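You operate a simulated robot arm through the tools that you are given. There is no shell and no other tool.

The job below is to be done with a simulated robot arm. You get a single attempt, and the scene is never put back.

## Task
Brush glue on the sole by the brown shoe, let it turn tacky and set the shoe squarely on it.
Fine: red brush, back in its cup; lid on the bench meanwhile, then back on the pot. The extractor keeps running. Nothing else gets glue. A coat counts when it lies all over at full strength: go over it till it gets no stronger.

It is judged by the outcome, as a careful person would: the job done as asked, and still so three seconds after it is handed in. It fails if anything else is knocked over, pushed out of place, dropped, spilled or broken. Lids that push on must go on centred and level and be pressed home; caps that screw on are set level and turned clockwise until they are tight.

## Robot
A 7-joint arm with a two-finger parallel gripper, fixed in place. Base frame: the origin is on the floor under the middle of its stand, x ahead of it, y to its left, z up; the work surface is at about z = 892. Readings come in mm, rad, newtons and seconds.
It reaches about 1147 mm from its shoulder. Its first joint turns from -2.897 to 2.897 rad. Payload 3.43 kg.
The tool frame sits at the grasp point between the pads (the TCP): z along the fingers, y along the line on which they close. The tips reach 30 mm beyond it. The gripper opens to 94 mm. The fingers are 28 mm wide and 10 mm thick; the gripper's body (50 by 96 mm) begins 55 mm behind the TCP.
Orientation is that of the tool frame in the base frame, as a unit quaternion [x, y, z, w]. With the fingers straight down and closing along the base's y, the tool's x points along the base's -x, its y along +y and its z along -z.

## Interface
- The arm moves only by the tool nudge_tool. Its argument "deltas" is a list of rows, each a list of 7 numbers: the shift along the tool's x, y, z in units of 150 mm (1.0 is 150 mm), then the turn, a rotation vector about the tool's x, y, z in units of 60 degrees (1.0 is 60 degrees), then the finger opening in mm, from 0 to 94. In form: [[dx, dy, dz, rx, ry, rz, gripper], ...]. A call has 1 to 20 rows; each row is the pose to reach, as a shift and turn from the pose commanded when the call began, along the tool's axes at that moment. A call with a number of a shift or a turn outside -1 to 1 is refused whole. Rows are played at 5 a second. More than 50 mm and 0.15 rad between two rows, or a gripper value outside its range, and nothing of the call is played. Where a pose cannot be reached the arm comes as near as it can. A force on the tool above 90 N (or 10 N above the force at the start of the call, whichever is more), or a blocked arm, ends the call early, and 0.2 s more pass. The fingers move at their own pace (about 45 mm/s each) and stop on an object; they squeeze with about 41 N. The grip force told is the motor's: it shows also when the fingers shut on nothing. Time passes only in rows, and 0.2 s behind the last, so rows that repeat a pose let the fingers close. It gives the time, the measured TCP pose, the force on the tool (base axes), the opening and the grip force at its end, in the units of the frame above (readings bear some noise), with the torque about the TCP (base axes, N m) and any sound that the robot's microphone picked up.
- Cameras (640 x 400 px; columns grow to the right, rows downward): "scene" is fixed at [393, 506.1, 1582.6]; the picture's right is [-0.90, -0.43, 0.00], its down [-0.35, 0.74, -0.57] and it looks along [0.25, -0.52, -0.82] (base axes); focal length 214 px, centre (320, 200). "wrist" rides on the gripper at [76, 14, -103] in the tool frame; the picture's right is [-0.18, 0.98, 0.00], its down [-0.75, -0.14, -0.64] and it looks along [-0.63, -0.12, 0.77] (tool axes); focal length 243 px, centre (320, 200). There is no depth. A picture from a camera that has moved, and an enlarged one, comes with that camera's place and axes in the base frame and with its lens. The place of the scene camera against the robot may be out by one fixed shift of up to 12 mm in any direction.
- snapshot(camera): a new picture of that camera. No time passes.
- enlarge(camera, box): a new picture of the part [left, top, right, bottom] of that camera's present view, enlarged. No time passes.
- sign_off(): hands the job in; it is judged then, once.

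Places have to be worked out from the pictures, the camera data and where the tool is seen. Open the gripper and draw the arm clear of the work before you hand the job in, unless the task says otherwise.

The tools are called after "Call:" by a JSON object that holds its "method" and its "body". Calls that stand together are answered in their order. nudge_tool: Moves the arm, as the interface text tells. Its arguments: {"type":"object","properties":{"deltas":{"type":"array"}},"required":["deltas"]} The other tools are called the same way: snapshot (camera) takes a picture; enlarge (camera, box) takes an enlarged picture of a part of a camera's view; sign_off () hands the job in.

At the start:

```text
time: 0.0
position: [604.2, -58.5, 1352.8]
tcp_rot: [0.0, 1.0, 0.0, 0.0]
force: [0.3, -0.7, -0.4]
moment: [0.01, 0.01, -0.02]
finger_gap: 94.0
grasp_force: 0.0
```

scene: 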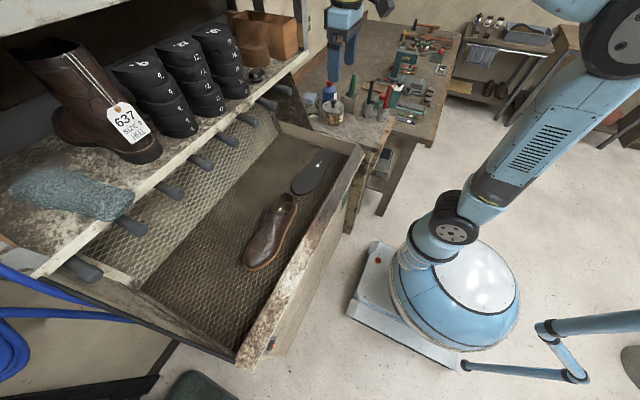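
wrist: 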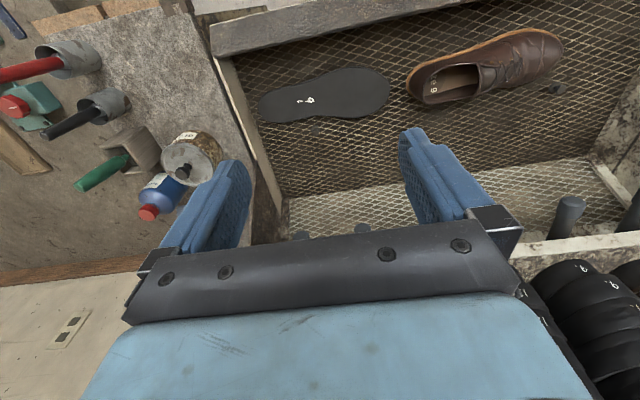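

I start by looking closely at the scene: the brushes and pot at the right, the sole and shoe in the extractor tray.

Call:
{"method": "enlarge", "body": {"camera": "scene", "box": [290, 60, 410, 160]}}

Call:
{"method": "enlarge", "body": {"camera": "scene", "box": [220, 130, 370, 290]}}

Call:
{"method": "enlarge", "body": {"camera": "wrist", "box": [0, 20, 260, 230]}}

Call:
{"method": "enlarge", "body": {"camera": "wrist", "box": [220, 0, 640, 240]}}

```text
4.00 times, centred on (350, 110) of scene
camera zoom: at [393.0, 506.1, 1582.6], right [-0.9, -0.43, 0.0], down [-0.35, 0.74, -0.57], along [0.25, -0.52, -0.82], focal length 858 px, centre (200, 560)
```

zoom: 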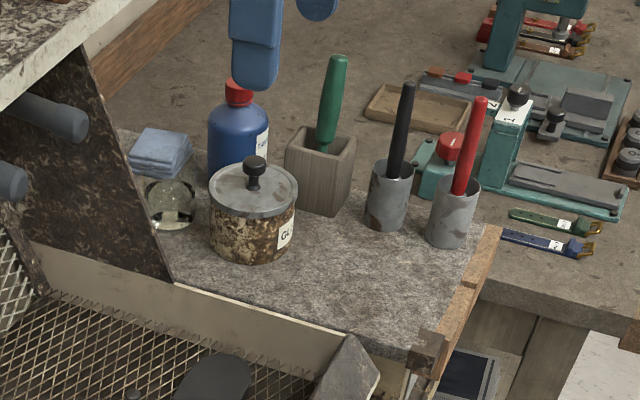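

```text
2.50 times, centred on (295, 210) of scene
camera zoom: at [393.0, 506.1, 1582.6], right [-0.9, -0.43, 0.0], down [-0.35, 0.74, -0.57], along [0.25, -0.52, -0.82], focal length 536 px, centre (382, 175)
```

zoom: 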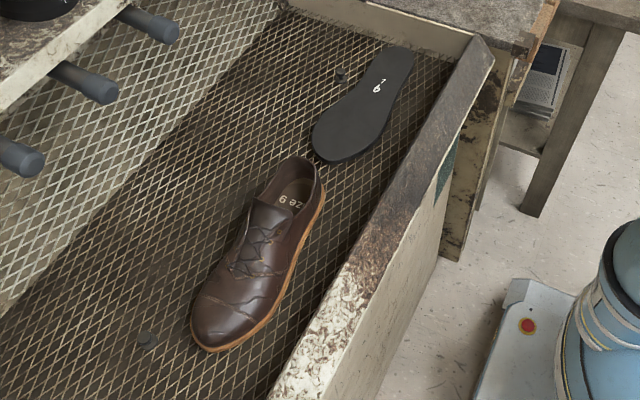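

```text
1.90 times, centred on (130, 125) of wrist
camera zoom: at [530.2, -43.3, 1456.6], right [0.18, 0.98, 0.0], down [0.75, -0.14, 0.64], along [0.63, -0.12, -0.77], focal length 462 px, centre (682, 343)
```

zoom: 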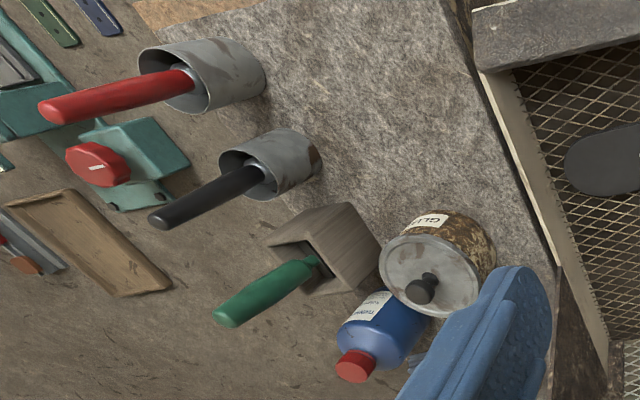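

```text
1.52 times, centred on (430, 120) of wrist
camera zoom: at [530.2, -43.3, 1456.6], right [0.18, 0.98, 0.0], down [0.75, -0.14, 0.64], along [0.63, -0.12, -0.77], focal length 370 px, centre (152, 322)
```

zoom: 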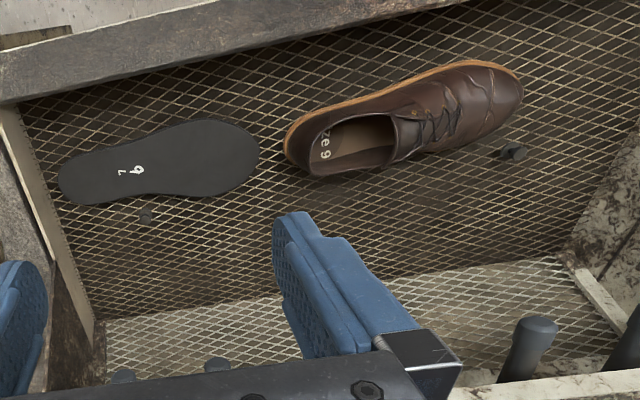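

The wrist view shows the pot, bottle and three brushes on the -y side of the bench, and the sole and shoe in the mesh tray. I move toward -y at safe height so the wrist camera can see the brushes and pot better.

Call:
{"method": "nudge_tool", "body": {"deltas": [[0, -0.25, 0, 0, 0, 0, 94], [0, -0.5, 0, 0, 0, 0, 94], [0, -0.75, 0, 0, 0, 0, 94], [0, -1, 0, 0, 0, 0, 94], [0.1, -1, 0, 0, 0, 0, 94]]}}

```text
time: 1.2
position: [591.9, -209.3, 1352.5]
tcp_rot: [0.0, 1.0, 0.0, 0.0]
force: [0.5, -0.4, 0.1]
moment: [0.01, 0.02, 0.01]
finger_gap: 93.9
grasp_force: 0.1
```

The move went cleanly. I continue another 150 mm toward -y and a bit toward the base, then look.

Call:
{"method": "nudge_tool", "body": {"deltas": [[0.1, -0.25, 0, 0, 0, 0, 94], [0.2, -0.5, 0, 0, 0, 0, 94], [0.3, -0.75, 0, 0, 0, 0, 94], [0.4, -1, 0, 0, 0, 0, 94], [0.4, -1, 0, 0, 0, 0, 94]]}}

Call:
{"method": "snapshot", "body": {"camera": "wrist"}}

Call:
{"method": "snapshot", "body": {"camera": "scene"}}

```text
time: 2.4
position: [531.5, -358.6, 1351.1]
tcp_rot: [0.0, 1.0, 0.001, 0.0]
force: [-0.2, -0.3, -0.6]
moment: [0.01, -0.01, -0.01]
finger_gap: 94.0
grasp_force: 0.1
```

```text
taken
camera wrist: at [457.8, -344.5, 1454.6], right [0.18, 0.98, 0.0], down [0.75, -0.14, 0.64], along [0.63, -0.12, -0.77], focal length 243 px, centre (320, 200)
```

wrist: 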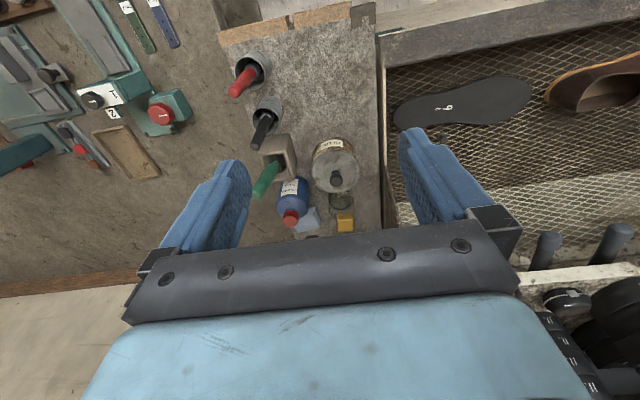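

```text
taken
```

scene: 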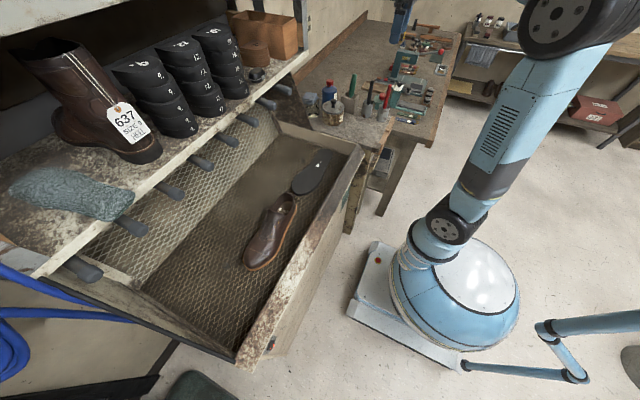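

Now I have a good view of the pot and brushes; I enlarge the parts to measure them.

Call:
{"method": "enlarge", "body": {"camera": "wrist", "box": [210, 30, 390, 140]}}

Call:
{"method": "enlarge", "body": {"camera": "wrist", "box": [240, 120, 400, 240]}}

Call:
{"method": "enlarge", "body": {"camera": "wrist", "box": [60, 30, 240, 150]}}

Call:
{"method": "enlarge", "body": {"camera": "wrist", "box": [370, 0, 640, 180]}}

```text
3.56 times, centred on (300, 85) of wrist
camera zoom: at [457.8, -344.5, 1454.6], right [0.18, 0.98, 0.0], down [0.75, -0.14, 0.64], along [0.63, -0.12, -0.77], focal length 863 px, centre (391, 609)
```

zoom: 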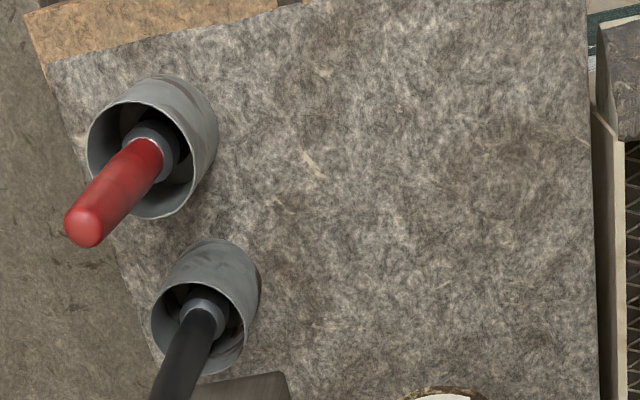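

```text
3.33 times, centred on (320, 180) of wrist
camera zoom: at [457.8, -344.5, 1454.6], right [0.18, 0.98, 0.0], down [0.75, -0.14, 0.64], along [0.63, -0.12, -0.77], focal length 809 px, centre (320, 267)
```

zoom: 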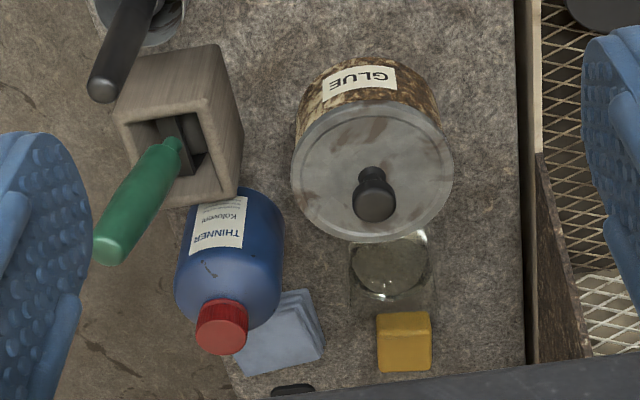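

```text
3.33 times, centred on (150, 90) of wrist
camera zoom: at [457.8, -344.5, 1454.6], right [0.18, 0.98, 0.0], down [0.75, -0.14, 0.64], along [0.63, -0.12, -0.77], focal length 809 px, centre (887, 567)
```

zoom: 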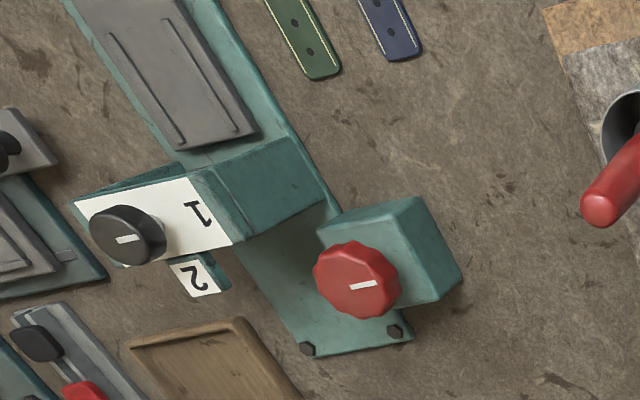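

```text
2.22 times, centred on (505, 90) of wrist
camera zoom: at [457.8, -344.5, 1454.6], right [0.18, 0.98, 0.0], down [0.75, -0.14, 0.64], along [0.63, -0.12, -0.77], focal length 539 px, centre (-91, 444)
```

zoom: 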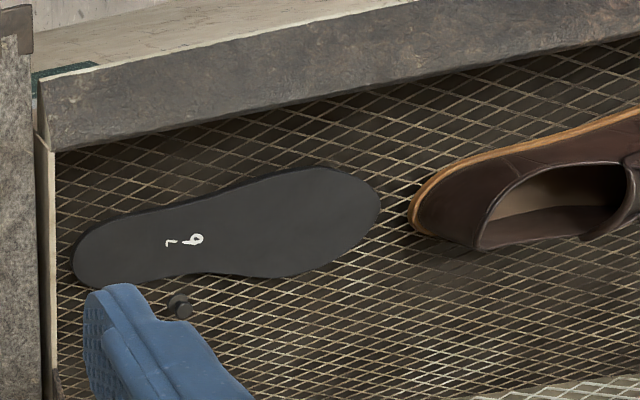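

From two views I estimate: lid knob top at about (749, -364, 1046), red brush vertical at about (532, -474) with its tip near z 1120, sole label at about (697, -95, 907). I move toward the pot at height for a closer look.

Call:
{"method": "nudge_tool", "body": {"deltas": [[-0.25, 0, 0.1, 0, 0, 0, 94], [-0.5, 0, 0.2, 0, 0, 0, 94], [-0.75, 0, 0.35, 0, 0, 0, 94], [-1, -0.02, 0.5, 0, 0, 0, 94], [-1, -0.04, 0.67, 0, 0, 0, 94], [-1, -0.04, 0.67, 0, 0, 0, 94]]}}

Call:
{"method": "snapshot", "body": {"camera": "wrist"}}

Call:
{"method": "enlarge", "body": {"camera": "scene", "box": [290, 0, 450, 160]}}

```text
time: 3.8
position: [678.6, -364.3, 1251.4]
tcp_rot: [0.001, 1.0, 0.0, 0.001]
force: [-1.9, -1.2, 0.5]
moment: [-0.01, 0.02, -0.01]
finger_gap: 94.4
grasp_force: 0.2
```

```text
taken
camera wrist: at [604.5, -348.8, 1355.5], right [0.18, 0.98, 0.0], down [0.75, -0.14, 0.64], along [0.63, -0.12, -0.77], focal length 243 px, centre (320, 200)
```

wrist: 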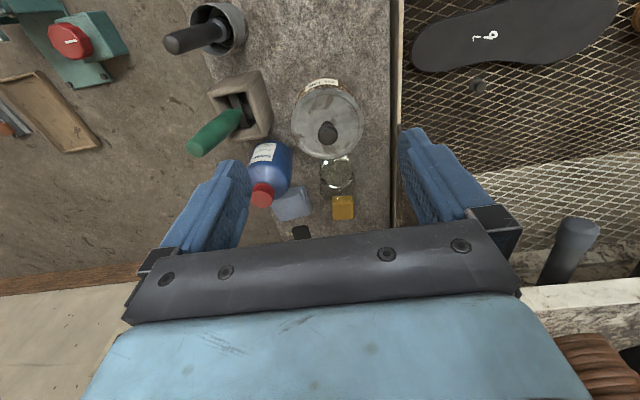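

```text
2.50 times, centred on (370, 80) of scene
camera zoom: at [393.0, 506.1, 1582.6], right [-0.9, -0.43, 0.0], down [-0.35, 0.74, -0.57], along [0.25, -0.52, -0.82], focal length 536 px, centre (195, 500)
```

zoom: 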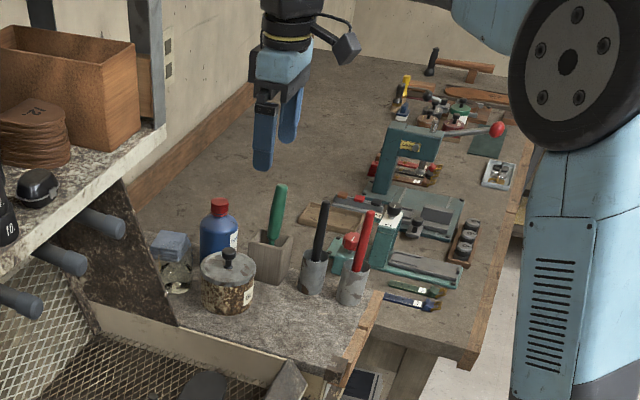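

I enlarge the pot and its surroundings from this closer viewpoint.

Call:
{"method": "enlarge", "body": {"camera": "wrist", "box": [230, 60, 400, 220]}}

Call:
{"method": "enlarge", "body": {"camera": "wrist", "box": [150, 0, 310, 160]}}

```text
2.50 times, centred on (315, 140) of wrist
camera zoom: at [604.5, -348.8, 1355.5], right [0.18, 0.98, 0.0], down [0.75, -0.14, 0.64], along [0.63, -0.12, -0.77], focal length 606 px, centre (332, 350)
```

zoom: 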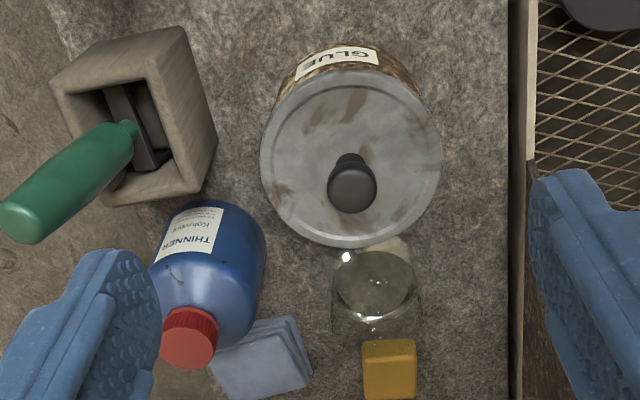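

```text
2.50 times, centred on (230, 80) of wrist
camera zoom: at [604.5, -348.8, 1355.5], right [0.18, 0.98, 0.0], down [0.75, -0.14, 0.64], along [0.63, -0.12, -0.77], focal length 606 px, centre (545, 500)
```

zoom: 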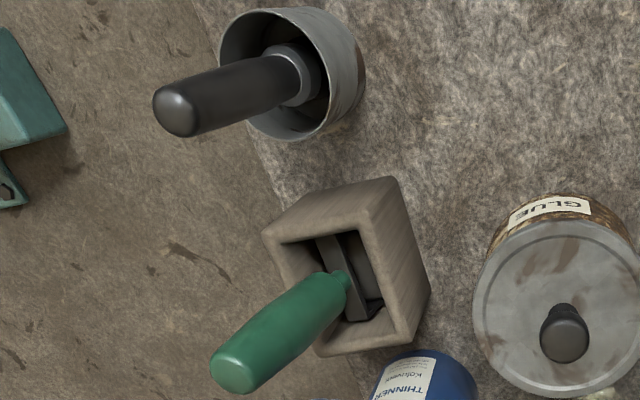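

The knob is at about (748.5, -364), top near z 1046. I move above it and part-way down to check alignment.

Call:
{"method": "nudge_tool", "body": {"deltas": [[-0.2, 0, 0.15, 0, 0, 0, 80], [-0.4, 0, 0.35, 0, 0, 0, 70], [-0.453, -0.007, 0.6, 0, 0, 0, 70], [-0.453, -0.007, 0.68, 0, 0, 0, 70], [-0.453, -0.007, 0.68, 0, 0, 0, 70], [-0.453, -0.007, 0.68, 0, 0, 0, 70]]}}

Call:
{"method": "snapshot", "body": {"camera": "wrist"}}

Call:
{"method": "enlarge", "body": {"camera": "scene", "box": [290, 40, 410, 160]}}

```text
time: 5.2
position: [747.0, -365.1, 1151.2]
tcp_rot: [0.0, 1.0, 0.0, 0.0]
force: [0.4, -0.6, 0.3]
moment: [-0.01, 0.01, 0.0]
finger_gap: 70.1
grasp_force: 0.0
```

```text
taken
camera wrist: at [672.7, -349.7, 1254.9], right [0.18, 0.98, 0.0], down [0.75, -0.14, 0.64], along [0.63, -0.12, -0.77], focal length 243 px, centre (320, 200)
```

wrist: 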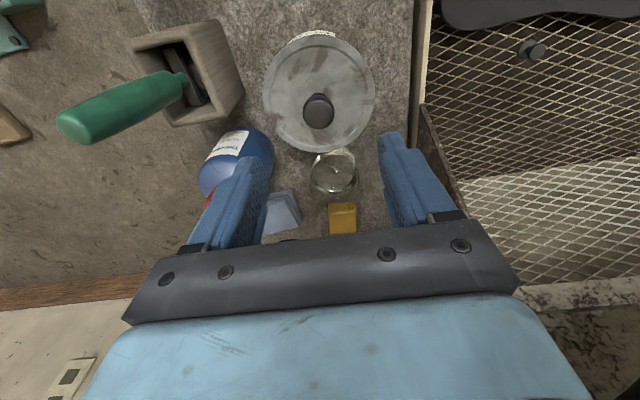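

```text
3.33 times, centred on (350, 100) of scene
camera zoom: at [393.0, 506.1, 1582.6], right [-0.9, -0.43, 0.0], down [-0.35, 0.74, -0.57], along [0.25, -0.52, -0.82], focal length 715 px, centre (220, 533)
```

zoom: 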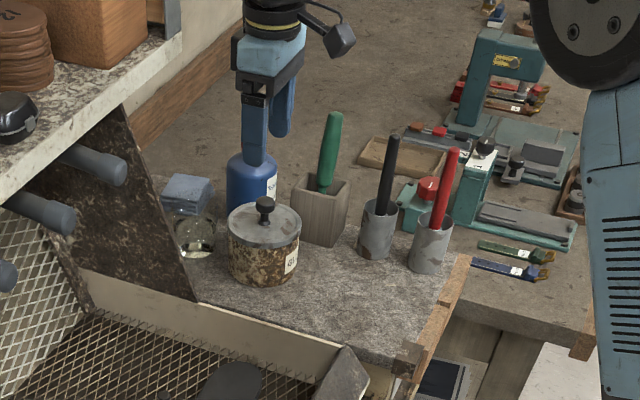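

I enlarge the knob to refine the alignment.

Call:
{"method": "enlarge", "body": {"camera": "wrist", "box": [250, 20, 390, 160]}}

```text
2.86 times, centred on (320, 90) of wrist
camera zoom: at [672.7, -349.7, 1254.9], right [0.18, 0.98, 0.0], down [0.75, -0.14, 0.64], along [0.63, -0.12, -0.77], focal length 693 px, centre (320, 514)
```

zoom: 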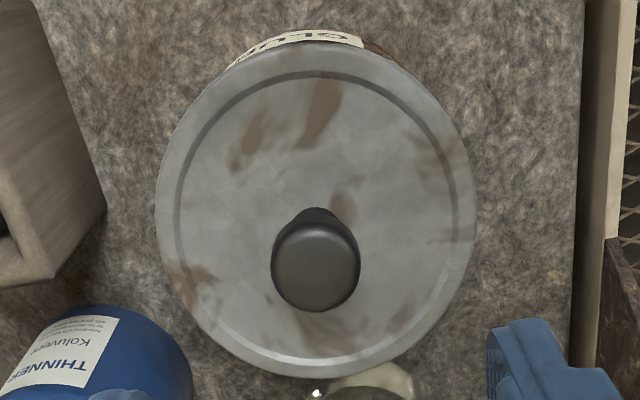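

Knob lies within about 1–2 mm of the tool axis. I descend so the fingertips straddle the knob, stopping a few mm above the lid.

Call:
{"method": "nudge_tool", "body": {"deltas": [[0, 0, 0.2, 0, 0, 0, 70], [0, 0, 0.4, 0, 0, 0, 70], [0, 0, 0.55, 0, 0, 0, 70], [0, 0, 0.64, 0, 0, 0, 70], [0, 0, 0.66, 0, 0, 0, 70], [0, 0, 0.66, 0, 0, 0, 70]]}}

Call:
{"method": "snapshot", "body": {"camera": "wrist"}}

Call:
{"method": "enlarge", "body": {"camera": "scene", "box": [310, 60, 390, 140]}}

```text
time: 6.6
position: [747.6, -364.1, 1054.1]
tcp_rot: [0.0, 1.0, -0.001, 0.001]
force: [-0.5, 3.0, 17.6]
moment: [0.23, 0.04, -0.07]
finger_gap: 70.1
grasp_force: 0.1
```

```text
taken
camera wrist: at [672.8, -350.1, 1157.1], right [0.18, 0.98, 0.0], down [0.75, -0.14, 0.64], along [0.63, -0.12, -0.77], focal length 243 px, centre (320, 200)
```

wrist: 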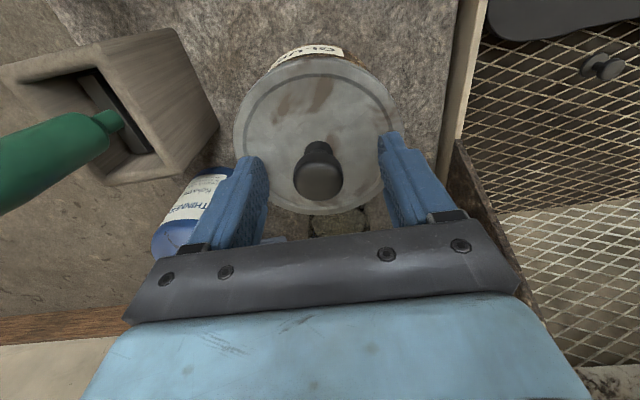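

```text
5.00 times, centred on (350, 100) of scene
camera zoom: at [393.0, 506.1, 1582.6], right [-0.9, -0.43, 0.0], down [-0.35, 0.74, -0.57], along [0.25, -0.52, -0.82], focal length 1072 px, centre (170, 700)
```

zoom: 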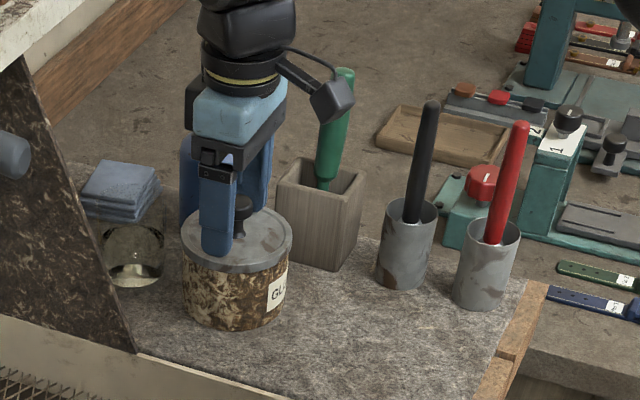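

The force of 17 N shows the fingertips resting on the lid at TCP z≈1054 (lid top ≈1024). I lift 4 mm and close on the knob.

Call:
{"method": "nudge_tool", "body": {"deltas": [[0, 0, -0.03, 0, 0, 0, 70], [0, 0, -0.04, 0, 0, 0, 60], [0, 0, -0.04, 0, 0, 0, 40], [0, 0, -0.04, 0, 0, 0, 20], [0, 0, -0.04, 0, 0, 0, 10], [0, 0, -0.04, 0, 0, 0, 10], [0, 0, -0.04, 0, 0, 0, 10], [0, 0, -0.04, 0, 0, 0, 10]]}}

Call:
{"method": "snapshot", "body": {"camera": "wrist"}}

```text
time: 8.4
position: [747.7, -364.9, 1058.4]
tcp_rot: [0.0, 1.0, 0.0, -0.001]
force: [-1.2, -3.3, -0.4]
moment: [-0.11, 0.03, -0.01]
finger_gap: 25.7
grasp_force: 40.8
heard: snap
```

```text
taken
camera wrist: at [673.5, -350.2, 1161.3], right [0.18, 0.98, 0.0], down [0.75, -0.14, 0.64], along [0.63, -0.12, -0.77], focal length 243 px, centre (320, 200)
```

wrist: 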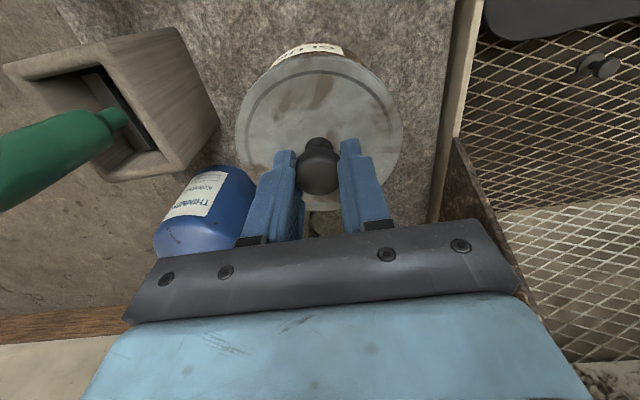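

The knob is gripped (25.7 mm, 40.8 N). I pull the lid straight up gently.

Call:
{"method": "nudge_tool", "body": {"deltas": [[0, 0, -0.03, 0, 0, 0, 10], [0, 0, -0.06, 0, 0, 0, 10], [0, 0, -0.1, 0, 0, 0, 10], [0, 0, -0.2, 0, 0, 0, 10], [0, 0, -0.33, 0, 0, 0, 10], [0, 0, -0.5, 0, 0, 0, 10], [0, 0, -0.5, 0, 0, 0, 10]]}}

Call:
{"method": "snapshot", "body": {"camera": "wrist"}}

Call:
{"method": "enlarge", "body": {"camera": "scene", "box": [290, 40, 410, 160]}}

```text
time: 10.0
position: [749.2, -364.7, 1133.8]
tcp_rot: [0.0, 1.0, -0.001, 0.0]
force: [-0.3, -0.2, -1.2]
moment: [0.02, 0.02, 0.01]
finger_gap: 25.7
grasp_force: 41.3
```

```text
taken
camera wrist: at [675.0, -350.4, 1237.7], right [0.18, 0.98, 0.0], down [0.75, -0.14, 0.64], along [0.63, -0.12, -0.77], focal length 243 px, centre (320, 200)
```

wrist: 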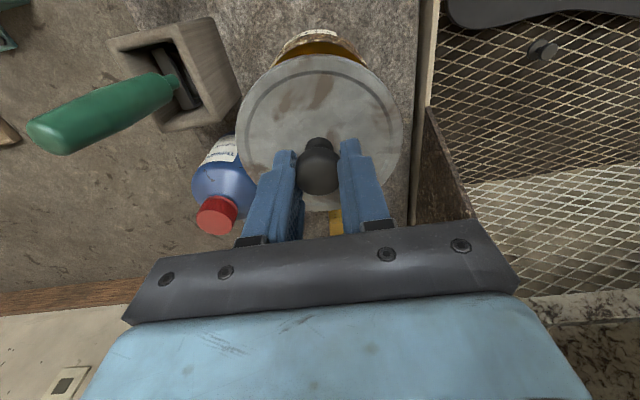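

```text
3.33 times, centred on (350, 100) of scene
camera zoom: at [393.0, 506.1, 1582.6], right [-0.9, -0.43, 0.0], down [-0.35, 0.74, -0.57], along [0.25, -0.52, -0.82], focal length 715 px, centre (220, 533)
```

zoom: 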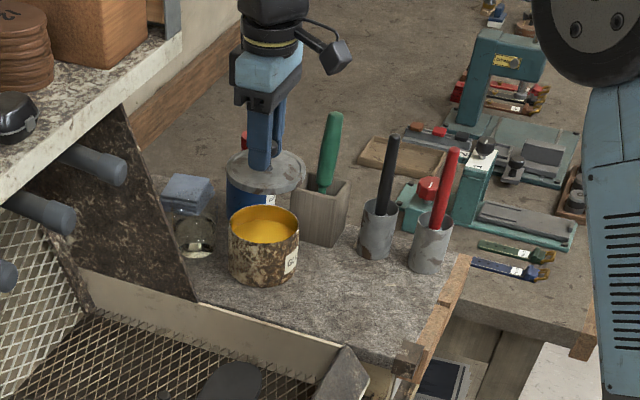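

The lid is off and the pot shows yellow glue. I carry the lid toward a clear spot on the bench at about (600, -345).

Call:
{"method": "nudge_tool", "body": {"deltas": [[0.2, 0.02, 0, 0, 0, 0, 10], [0.45, 0.05, 0, 0, 0, 0, 10], [0.7, 0.1, 0, 0, 0, 0, 10], [0.9, 0.13, 0, 0, 0, 0, 10], [0.98, 0.133, 0, 0, 0, 0, 10], [0.98, 0.133, 0.1, 0, 0, 0, 10], [0.98, 0.133, 0.1, 0, 0, 0, 10]]}}

Call:
{"method": "snapshot", "body": {"camera": "wrist"}}

Call:
{"method": "enlarge", "body": {"camera": "scene", "box": [290, 40, 410, 160]}}

```text
time: 11.6
position: [602.7, -344.2, 1115.5]
tcp_rot: [0.001, 1.0, 0.001, 0.001]
force: [0.0, -0.1, 0.4]
moment: [0.01, -0.03, 0.02]
finger_gap: 25.7
grasp_force: 41.1
```

```text
taken
camera wrist: at [527.8, -330.1, 1219.4], right [0.18, 0.98, 0.0], down [0.75, -0.14, 0.64], along [0.63, -0.12, -0.77], focal length 243 px, centre (320, 200)
```

wrist: 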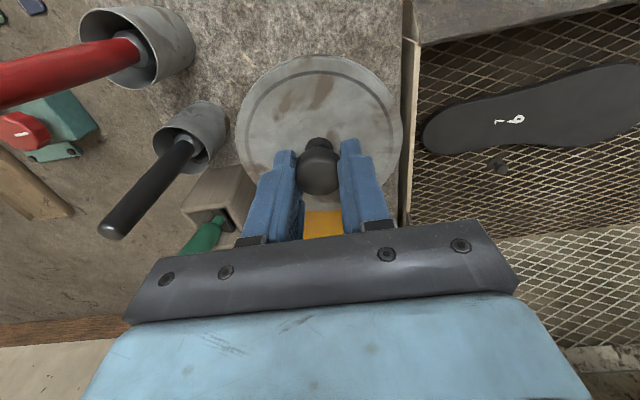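

```text
3.33 times, centred on (350, 100) of scene
camera zoom: at [393.0, 506.1, 1582.6], right [-0.9, -0.43, 0.0], down [-0.35, 0.74, -0.57], along [0.25, -0.52, -0.82], focal length 715 px, centre (220, 533)
```

zoom: 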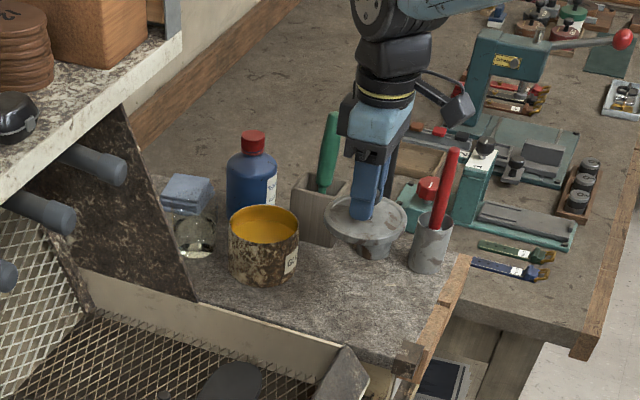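

The lid is over the clear patch, with the bench edge about 35 mm beyond it. I lower it quickly at first, then in small steps to find the bench.

Call:
{"method": "nudge_tool", "body": {"deltas": [[0, 0, 0.2, 0, 0, 0, 10], [0, 0, 0.4, 0, 0, 0, 10], [0, 0, 0.55, 0, 0, 0, 10], [0, 0, 0.65, 0, 0, 0, 10], [0, 0, 0.68, 0, 0, 0, 10], [0, 0, 0.68, 0, 0, 0, 10]]}}

Call:
{"method": "snapshot", "body": {"camera": "wrist"}}

Call:
{"method": "enlarge", "body": {"camera": "scene", "box": [310, 60, 390, 140]}}

```text
time: 13.0
position: [600.8, -346.9, 1016.4]
tcp_rot: [-0.001, 1.0, 0.0, 0.0]
force: [-0.1, 0.3, -0.4]
moment: [0.02, -0.01, -0.04]
finger_gap: 25.4
grasp_force: 40.6
```

```text
taken
camera wrist: at [526.9, -331.3, 1119.9], right [0.18, 0.98, 0.0], down [0.75, -0.14, 0.64], along [0.63, -0.12, -0.77], focal length 243 px, centre (320, 200)
```

wrist: 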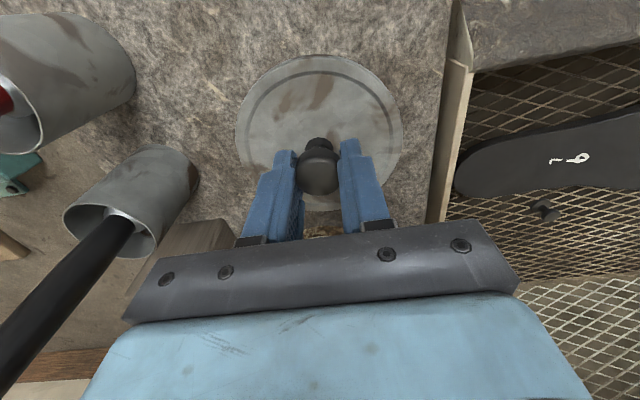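

```text
5.00 times, centred on (350, 100) of scene
camera zoom: at [393.0, 506.1, 1582.6], right [-0.9, -0.43, 0.0], down [-0.35, 0.74, -0.57], along [0.25, -0.52, -0.82], focal length 1072 px, centre (170, 700)
```

zoom: 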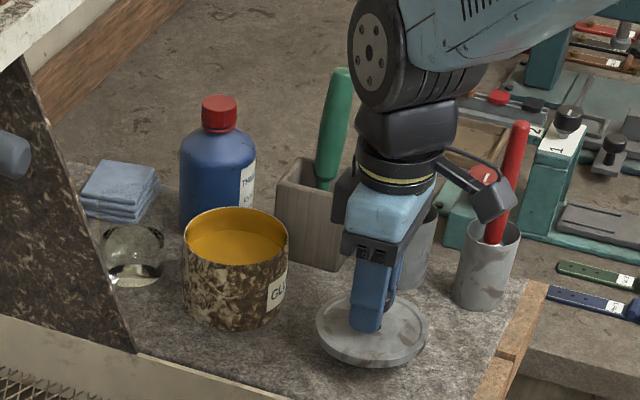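

The lid is close above the bench; I continue down in 3 mm steps watching the force.

Call:
{"method": "nudge_tool", "body": {"deltas": [[0, 0, 0.02, 0, 0, 0, 10], [0, 0, 0.04, 0, 0, 0, 10], [0, 0, 0.06, 0, 0, 0, 10], [0, 0, 0.06, 0, 0, 0, 10]]}}

```text
time: 14.0
position: [599.7, -344.9, 1007.7]
tcp_rot: [-0.001, 1.0, 0.0, 0.0]
force: [-0.3, -0.1, -0.4]
moment: [0.01, -0.02, -0.04]
finger_gap: 25.5
grasp_force: 41.0
```

No contact yet at z≈1007.7. I keep stepping down.

Call:
{"method": "nudge_tool", "body": {"deltas": [[0, 0, 0.015, 0, 0, 0, 10], [0, 0, 0.03, 0, 0, 0, 10], [0, 0, 0.045, 0, 0, 0, 10], [0, 0, 0.045, 0, 0, 0, 10]]}}

Call:
{"method": "enlarge", "body": {"camera": "scene", "box": [330, 80, 390, 140]}}

```text
time: 15.0
position: [601.2, -346.1, 999.4]
tcp_rot: [0.0, 1.0, 0.0, 0.0]
force: [-0.6, -0.3, -0.4]
moment: [0.0, -0.01, 0.04]
finger_gap: 25.7
grasp_force: 40.8
```

```text
6.67 times, centred on (360, 110) of scene
camera zoom: at [393.0, 506.1, 1582.6], right [-0.9, -0.43, 0.0], down [-0.35, 0.74, -0.57], along [0.25, -0.52, -0.82], focal length 1430 px, centre (53, 800)
```

zoom: 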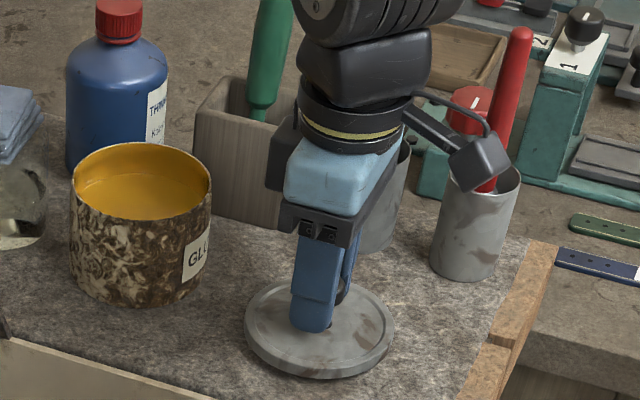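

Still no contact at z≈999; the lid is nearly on the bench. Smaller steps down.

Call:
{"method": "nudge_tool", "body": {"deltas": [[0, 0, 0.01, 0, 0, 0, 10], [0, 0, 0.02, 0, 0, 0, 10], [0, 0, 0.03, 0, 0, 0, 10], [0, 0, 0.03, 0, 0, 0, 10]]}}

```text
time: 16.0
position: [600.2, -343.7, 995.3]
tcp_rot: [0.0, 1.0, 0.0, 0.0]
force: [0.8, 1.3, -0.8]
moment: [-0.02, -0.02, -0.02]
finger_gap: 25.8
grasp_force: 41.5
```

Call:
{"method": "nudge_tool", "body": {"deltas": [[0, 0, 0.01, 0, 0, 0, 10], [0, 0, 0.02, 0, 0, 0, 10], [0, 0, 0.03, 0, 0, 0, 10], [0, 0, 0.03, 0, 0, 0, 10]]}}

```text
time: 17.0
position: [600.1, -344.8, 992.4]
tcp_rot: [0.0, 1.0, -0.002, 0.001]
force: [-4.2, -1.1, 41.5]
moment: [0.18, 0.31, 0.0]
finger_gap: 26.0
grasp_force: 41.0
```

Contact: 41 N at z≈992, so the lid rests on the bench. I ease off the push by ~2 mm and open the fingers.

Call:
{"method": "nudge_tool", "body": {"deltas": [[0, 0, -0.012, 0, 0, 0, 10], [0, 0, -0.012, 0, 0, 0, 30], [0, 0, -0.012, 0, 0, 0, 50], [0, 0, -0.012, 0, 0, 0, 60], [0, 0, -0.012, 0, 0, 0, 60]]}}

```text
time: 18.2
position: [600.1, -344.0, 992.9]
tcp_rot: [0.0, 1.0, 0.001, 0.0]
force: [-0.4, 0.0, 0.0]
moment: [0.0, -0.02, 0.0]
finger_gap: 59.7
grasp_force: 0.1
```

The lid is released with no residual force. I raise the gripper well clear of the knob and look.

Call:
{"method": "nudge_tool", "body": {"deltas": [[0, 0, -0.15, 0, 0, 0, 60], [0, 0, -0.4, 0, 0, 0, 60], [0, 0, -0.7, 0, 0, 0, 60], [0, 0, -1, 0, 0, 0, 60], [0, 0, -1, 0, 0, 0, 60]]}}

Call:
{"method": "snapshot", "body": {"camera": "wrist"}}

Call:
{"method": "enlarge", "body": {"camera": "scene", "box": [310, 60, 410, 140]}}

```text
time: 19.4
position: [597.9, -346.8, 1144.3]
tcp_rot: [0.001, 1.0, 0.001, -0.001]
force: [0.2, 0.6, -0.8]
moment: [-0.02, -0.01, -0.01]
finger_gap: 60.1
grasp_force: 0.0
```

```text
taken
camera wrist: at [524.1, -332.2, 1247.3], right [0.18, 0.98, 0.0], down [0.75, -0.14, 0.64], along [0.63, -0.12, -0.77], focal length 243 px, centre (320, 200)
```

wrist: 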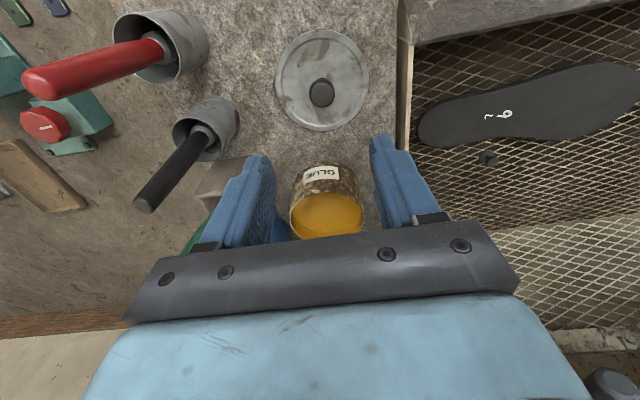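

```text
5.00 times, centred on (360, 100) of scene
camera zoom: at [393.0, 506.1, 1582.6], right [-0.9, -0.43, 0.0], down [-0.35, 0.74, -0.57], along [0.25, -0.52, -0.82], focal length 1072 px, centre (120, 700)
```

zoom: 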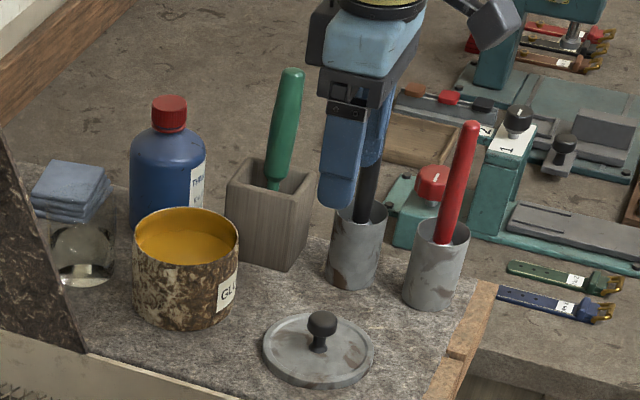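

The lid sits flat on the bench at about (600, -345). Next I rise and go over the red brush at about (532, -474).

Call:
{"method": "nudge_tool", "body": {"deltas": [[0, 0, -0.3, 0, 0, 0, 60], [0.1, -0.2, -0.6, 0, 0, 0, 60], [0.25, -0.45, -0.67, 0, 0, 0, 60], [0.4, -0.7, -0.67, 0, 0, 0, 60], [0.44, -0.853, -0.67, 0, 0, 0, 60], [0.44, -0.853, -0.67, 0, 0, 0, 60], [0.44, -0.853, -0.67, 0, 0, 0, 60]]}}

Call:
{"method": "snapshot", "body": {"camera": "wrist"}}

Call:
{"method": "enlarge", "body": {"camera": "scene", "box": [350, 40, 430, 140]}}

```text
refused: row 2 steps farther than a row can; nothing moved
```

```text
taken
camera wrist: at [524.1, -332.2, 1247.3], right [0.18, 0.98, 0.0], down [0.75, -0.14, 0.64], along [0.63, -0.12, -0.77], focal length 243 px, centre (320, 200)
```

wrist: 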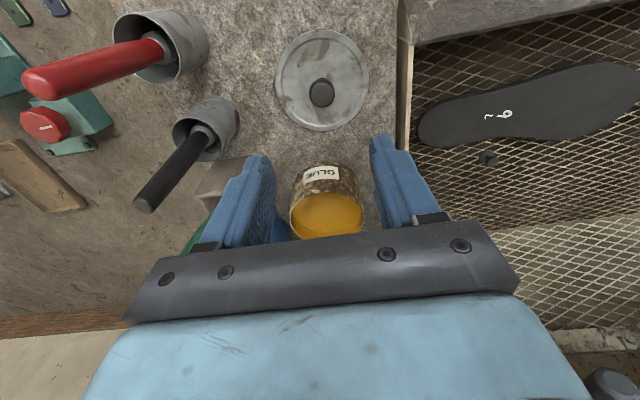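

```text
4.00 times, centred on (390, 90) of scene
camera zoom: at [393.0, 506.1, 1582.6], right [-0.9, -0.43, 0.0], down [-0.35, 0.74, -0.57], along [0.25, -0.52, -0.82], focal length 858 px, centre (40, 640)
```

zoom: 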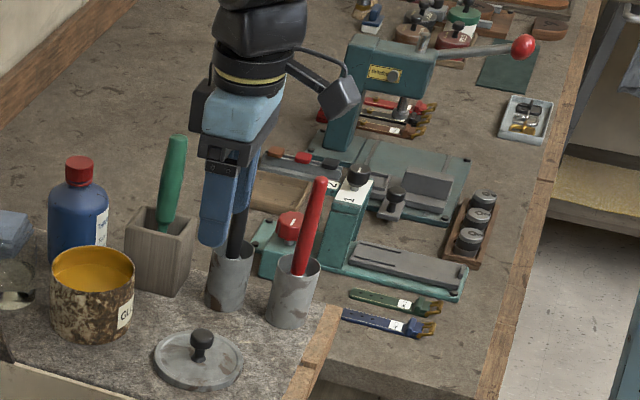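

The call was refused because one step was over 50 mm. I repeat with smaller steps: first up, then across.

Call:
{"method": "nudge_tool", "body": {"deltas": [[0, 0, -0.25, 0, 0, 0, 60], [0, 0, -0.5, 0, 0, 0, 60], [0.1, -0.2, -0.6, 0, 0, 0, 60], [0.2, -0.4, -0.67, 0, 0, 0, 60], [0.32, -0.62, -0.67, 0, 0, 0, 60], [0.42, -0.8, -0.67, 0, 0, 0, 60], [0.44, -0.853, -0.67, 0, 0, 0, 60], [0.44, -0.853, -0.67, 0, 0, 0, 60]]}}

Call:
{"method": "snapshot", "body": {"camera": "wrist"}}

Call:
{"method": "enlarge", "body": {"camera": "scene", "box": [350, 20, 450, 140]}}

```text
time: 21.2
position: [534.5, -475.6, 1244.9]
tcp_rot: [0.0, 1.0, 0.0, 0.0]
force: [-0.6, -0.2, 0.3]
moment: [-0.01, -0.01, 0.02]
finger_gap: 60.0
grasp_force: 0.2
```

```text
taken
camera wrist: at [460.3, -461.6, 1348.4], right [0.18, 0.98, 0.0], down [0.75, -0.14, 0.64], along [0.63, -0.12, -0.77], focal length 243 px, centre (320, 200)
```

wrist: 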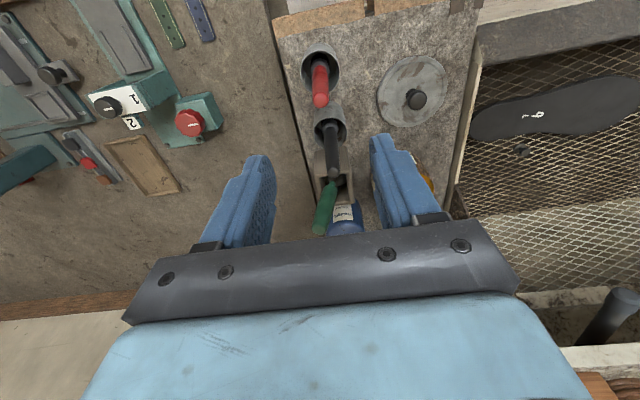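

```text
3.33 times, centred on (400, 80) of scene
camera zoom: at [393.0, 506.1, 1582.6], right [-0.9, -0.43, 0.0], down [-0.35, 0.74, -0.57], along [0.25, -0.52, -0.82], focal length 715 px, centre (53, 600)
```

zoom: 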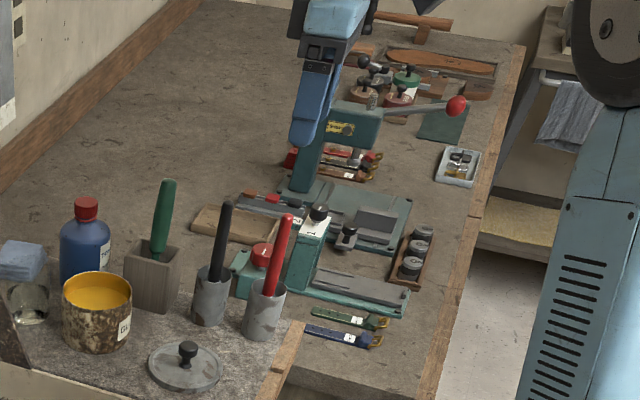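

I enlarge the wrist view around the red brush to find its exact place relative to the tool axis.

Call:
{"method": "enlarge", "body": {"camera": "wrist", "box": [270, 30, 370, 130]}}

```text
4.00 times, centred on (320, 80) of wrist
camera zoom: at [460.3, -461.6, 1348.4], right [0.18, 0.98, 0.0], down [0.75, -0.14, 0.64], along [0.63, -0.12, -0.77], focal length 970 px, centre (320, 680)
```

zoom: 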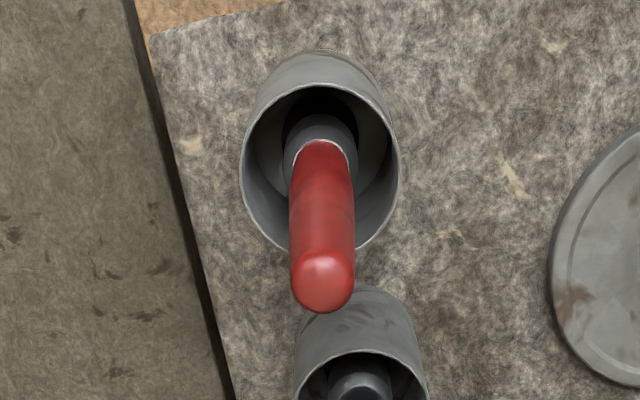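

The handle tip is within about 3–4 mm of the tool axis (slightly toward the base). I correct by 3 mm and descend so the pads straddle the red handle at about z 1093.

Call:
{"method": "nudge_tool", "body": {"deltas": [[0.02, 0.003, 0.1, 0, 0, 0, 60], [0.02, 0.003, 0.3, 0, 0, 0, 60], [0.02, 0.003, 0.5, 0, 0, 0, 60], [0.02, 0.003, 0.7, 0, 0, 0, 60], [0.02, 0.003, 0.7, 0, 0, 0, 60]]}}

Call:
{"method": "snapshot", "body": {"camera": "wrist"}}

Call:
{"method": "enlarge", "body": {"camera": "scene", "box": [350, 20, 450, 140]}}

```text
time: 22.4
position: [533.0, -473.9, 1139.8]
tcp_rot: [0.0, 1.0, 0.0, 0.0]
force: [0.4, 0.0, -0.1]
moment: [0.03, -0.01, 0.03]
finger_gap: 59.9
grasp_force: 0.1
```

```text
taken
camera wrist: at [458.8, -459.9, 1242.8], right [0.18, 0.98, 0.0], down [0.75, -0.14, 0.64], along [0.63, -0.12, -0.77], focal length 243 px, centre (320, 200)
```

wrist: 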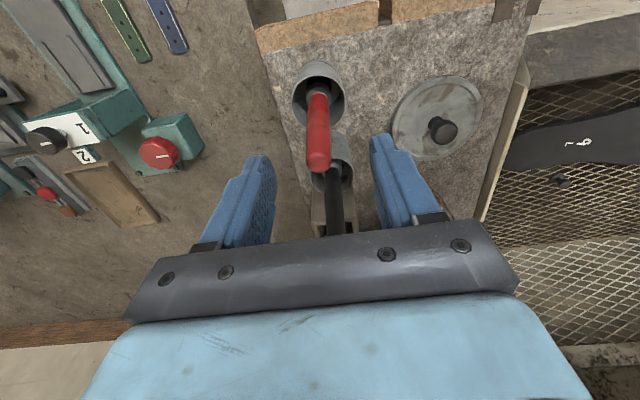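

```text
3.33 times, centred on (400, 80) of scene
camera zoom: at [393.0, 506.1, 1582.6], right [-0.9, -0.43, 0.0], down [-0.35, 0.74, -0.57], along [0.25, -0.52, -0.82], focal length 715 px, centre (53, 600)
```

zoom: 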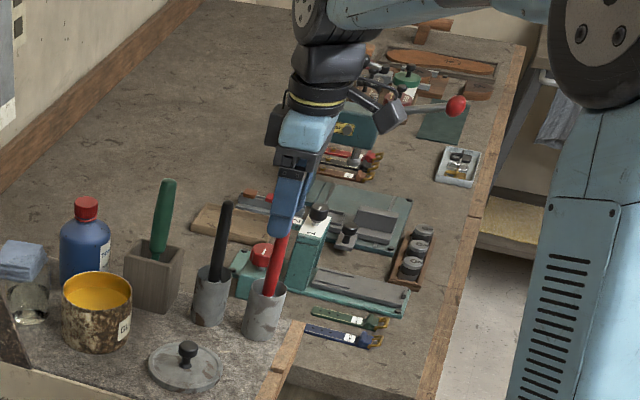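

I enlarge to check where the handle tip lies between the fingers.

Call:
{"method": "enlarge", "body": {"camera": "wrist", "box": [250, 50, 390, 190]}}

```text
2.86 times, centred on (320, 120) of wrist
camera zoom: at [458.8, -459.9, 1242.8], right [0.18, 0.98, 0.0], down [0.75, -0.14, 0.64], along [0.63, -0.12, -0.77], focal length 693 px, centre (320, 429)
```

zoom: 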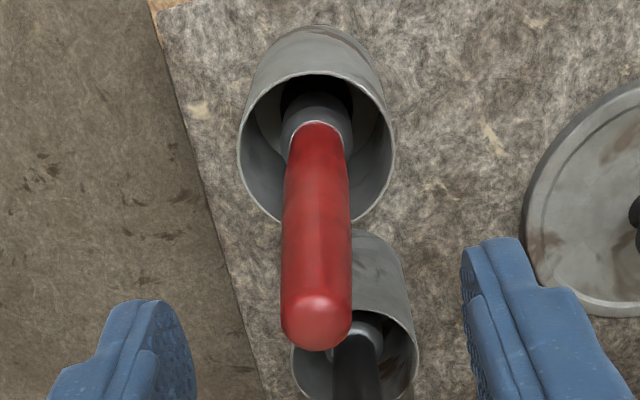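

The handle sits between the fingers, close to the axis. I descend another 47 mm to grip the handle's upper half.

Call:
{"method": "nudge_tool", "body": {"deltas": [[0, 0, 0.1, 0, 0, 0, 60], [0, 0, 0.2, 0, 0, 0, 60], [0, 0, 0.31, 0, 0, 0, 60], [0, 0, 0.31, 0, 0, 0, 60]]}}

Call:
{"method": "snapshot", "body": {"camera": "wrist"}}

Call:
{"method": "enlarge", "body": {"camera": "scene", "box": [350, 40, 430, 140]}}

```text
time: 23.4
position: [532.4, -471.5, 1092.6]
tcp_rot: [0.001, 1.0, 0.001, 0.0]
force: [-0.5, -1.3, -0.1]
moment: [0.0, 0.01, 0.0]
finger_gap: 60.2
grasp_force: 0.1
```

```text
taken
camera wrist: at [458.1, -457.8, 1195.7], right [0.18, 0.98, 0.0], down [0.75, -0.14, 0.64], along [0.63, -0.12, -0.77], focal length 243 px, centre (320, 200)
```

wrist: 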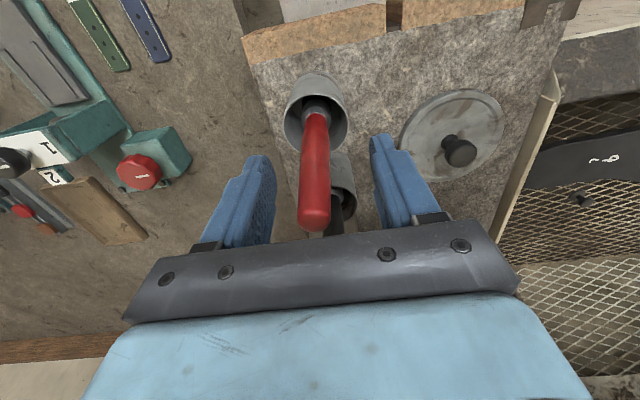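

```text
4.00 times, centred on (390, 90) of scene
camera zoom: at [393.0, 506.1, 1582.6], right [-0.9, -0.43, 0.0], down [-0.35, 0.74, -0.57], along [0.25, -0.52, -0.82], focal length 858 px, centre (40, 640)
```

zoom: 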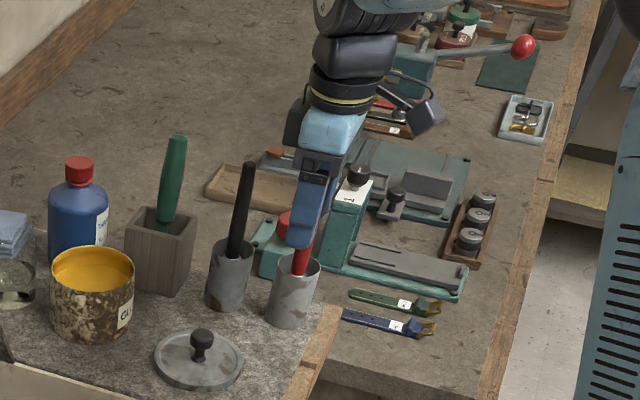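

The handle is about 3 mm off centre in y. I shift -3 mm in y and close the fingers gently on it.

Call:
{"method": "nudge_tool", "body": {"deltas": [[0, -0.02, 0, 0, 0, 0, 60], [0, -0.02, 0, 0, 0, 0, 40], [0, -0.02, 0, 0, 0, 0, 25], [0, -0.02, 0, 0, 0, 0, 12], [0, -0.02, 0, 0, 0, 0, 5], [0, -0.02, 0, 0, 0, 0, 5], [0, -0.02, 0, 0, 0, 0, 5]]}}

Call:
{"method": "snapshot", "body": {"camera": "wrist"}}

Call:
{"method": "enlarge", "body": {"camera": "scene", "box": [350, 40, 430, 140]}}

```text
time: 25.0
position: [533.3, -475.1, 1092.1]
tcp_rot: [0.0, 1.0, 0.0, 0.0]
force: [-0.2, -0.3, 0.4]
moment: [-0.01, 0.02, 0.0]
finger_gap: 16.0
grasp_force: 41.0
```

```text
taken
camera wrist: at [458.1, -461.2, 1196.1], right [0.18, 0.98, 0.0], down [0.75, -0.14, 0.64], along [0.63, -0.12, -0.77], focal length 243 px, centre (320, 200)
```

wrist: 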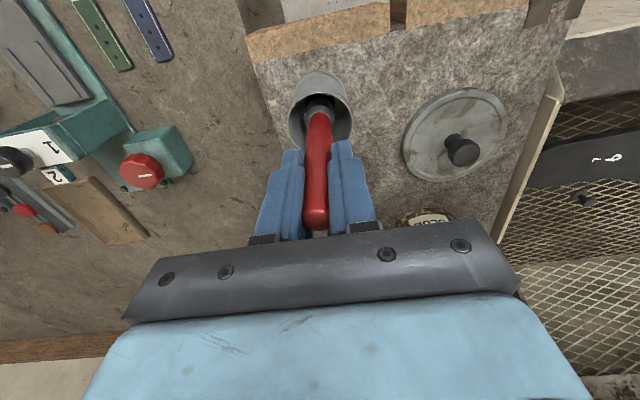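

```text
4.00 times, centred on (390, 90) of scene
camera zoom: at [393.0, 506.1, 1582.6], right [-0.9, -0.43, 0.0], down [-0.35, 0.74, -0.57], along [0.25, -0.52, -0.82], focal length 858 px, centre (40, 640)
```

zoom: 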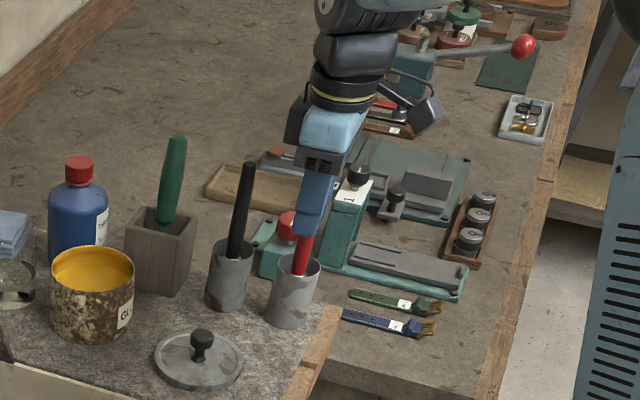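

The brush is gripped (16 mm, 41 N). I lift it straight out of the cup.

Call:
{"method": "nudge_tool", "body": {"deltas": [[0, 0, -0.1, 0, 0, 0, 5], [0, 0, -0.25, 0, 0, 0, 5], [0, 0, -0.5, 0, 0, 0, 5], [0, 0, -0.75, 0, 0, 0, 5], [0, 0, -1, 0, 0, 0, 5], [0, 0, -1, 0, 0, 0, 5]]}}

Call:
{"method": "snapshot", "body": {"camera": "wrist"}}

Call:
{"method": "enlarge", "body": {"camera": "scene", "box": [350, 20, 450, 140]}}

```text
time: 26.4
position: [531.2, -476.7, 1242.5]
tcp_rot: [0.0, 1.0, 0.0, 0.0]
force: [-0.4, 0.0, 0.2]
moment: [0.0, -0.01, 0.02]
finger_gap: 15.8
grasp_force: 41.0
```

```text
taken
camera wrist: at [457.0, -462.5, 1345.3], right [0.18, 0.98, 0.0], down [0.75, -0.14, 0.64], along [0.63, -0.12, -0.77], focal length 243 px, centre (320, 200)
```

wrist: 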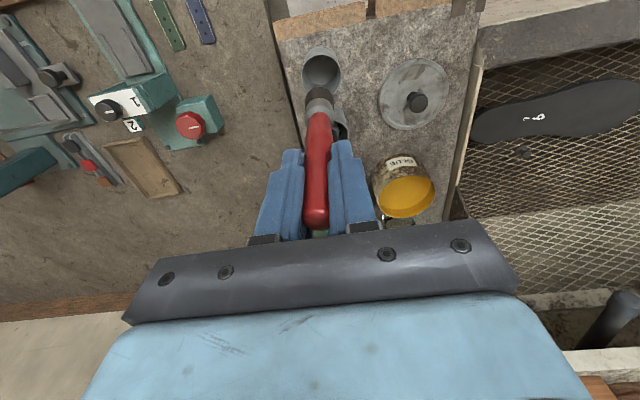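

```text
3.33 times, centred on (400, 80) of scene
camera zoom: at [393.0, 506.1, 1582.6], right [-0.9, -0.43, 0.0], down [-0.35, 0.74, -0.57], along [0.25, -0.52, -0.82], focal length 715 px, centre (53, 600)
```

zoom: 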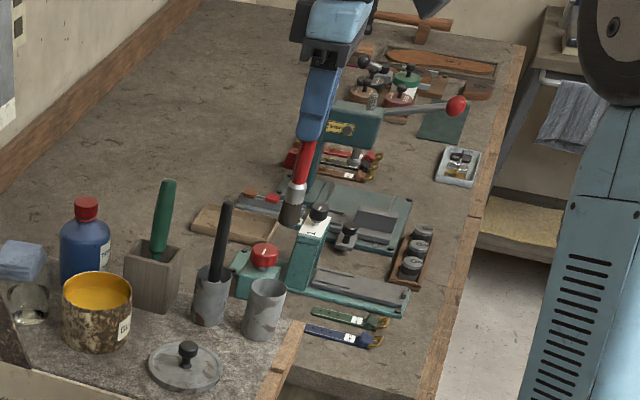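

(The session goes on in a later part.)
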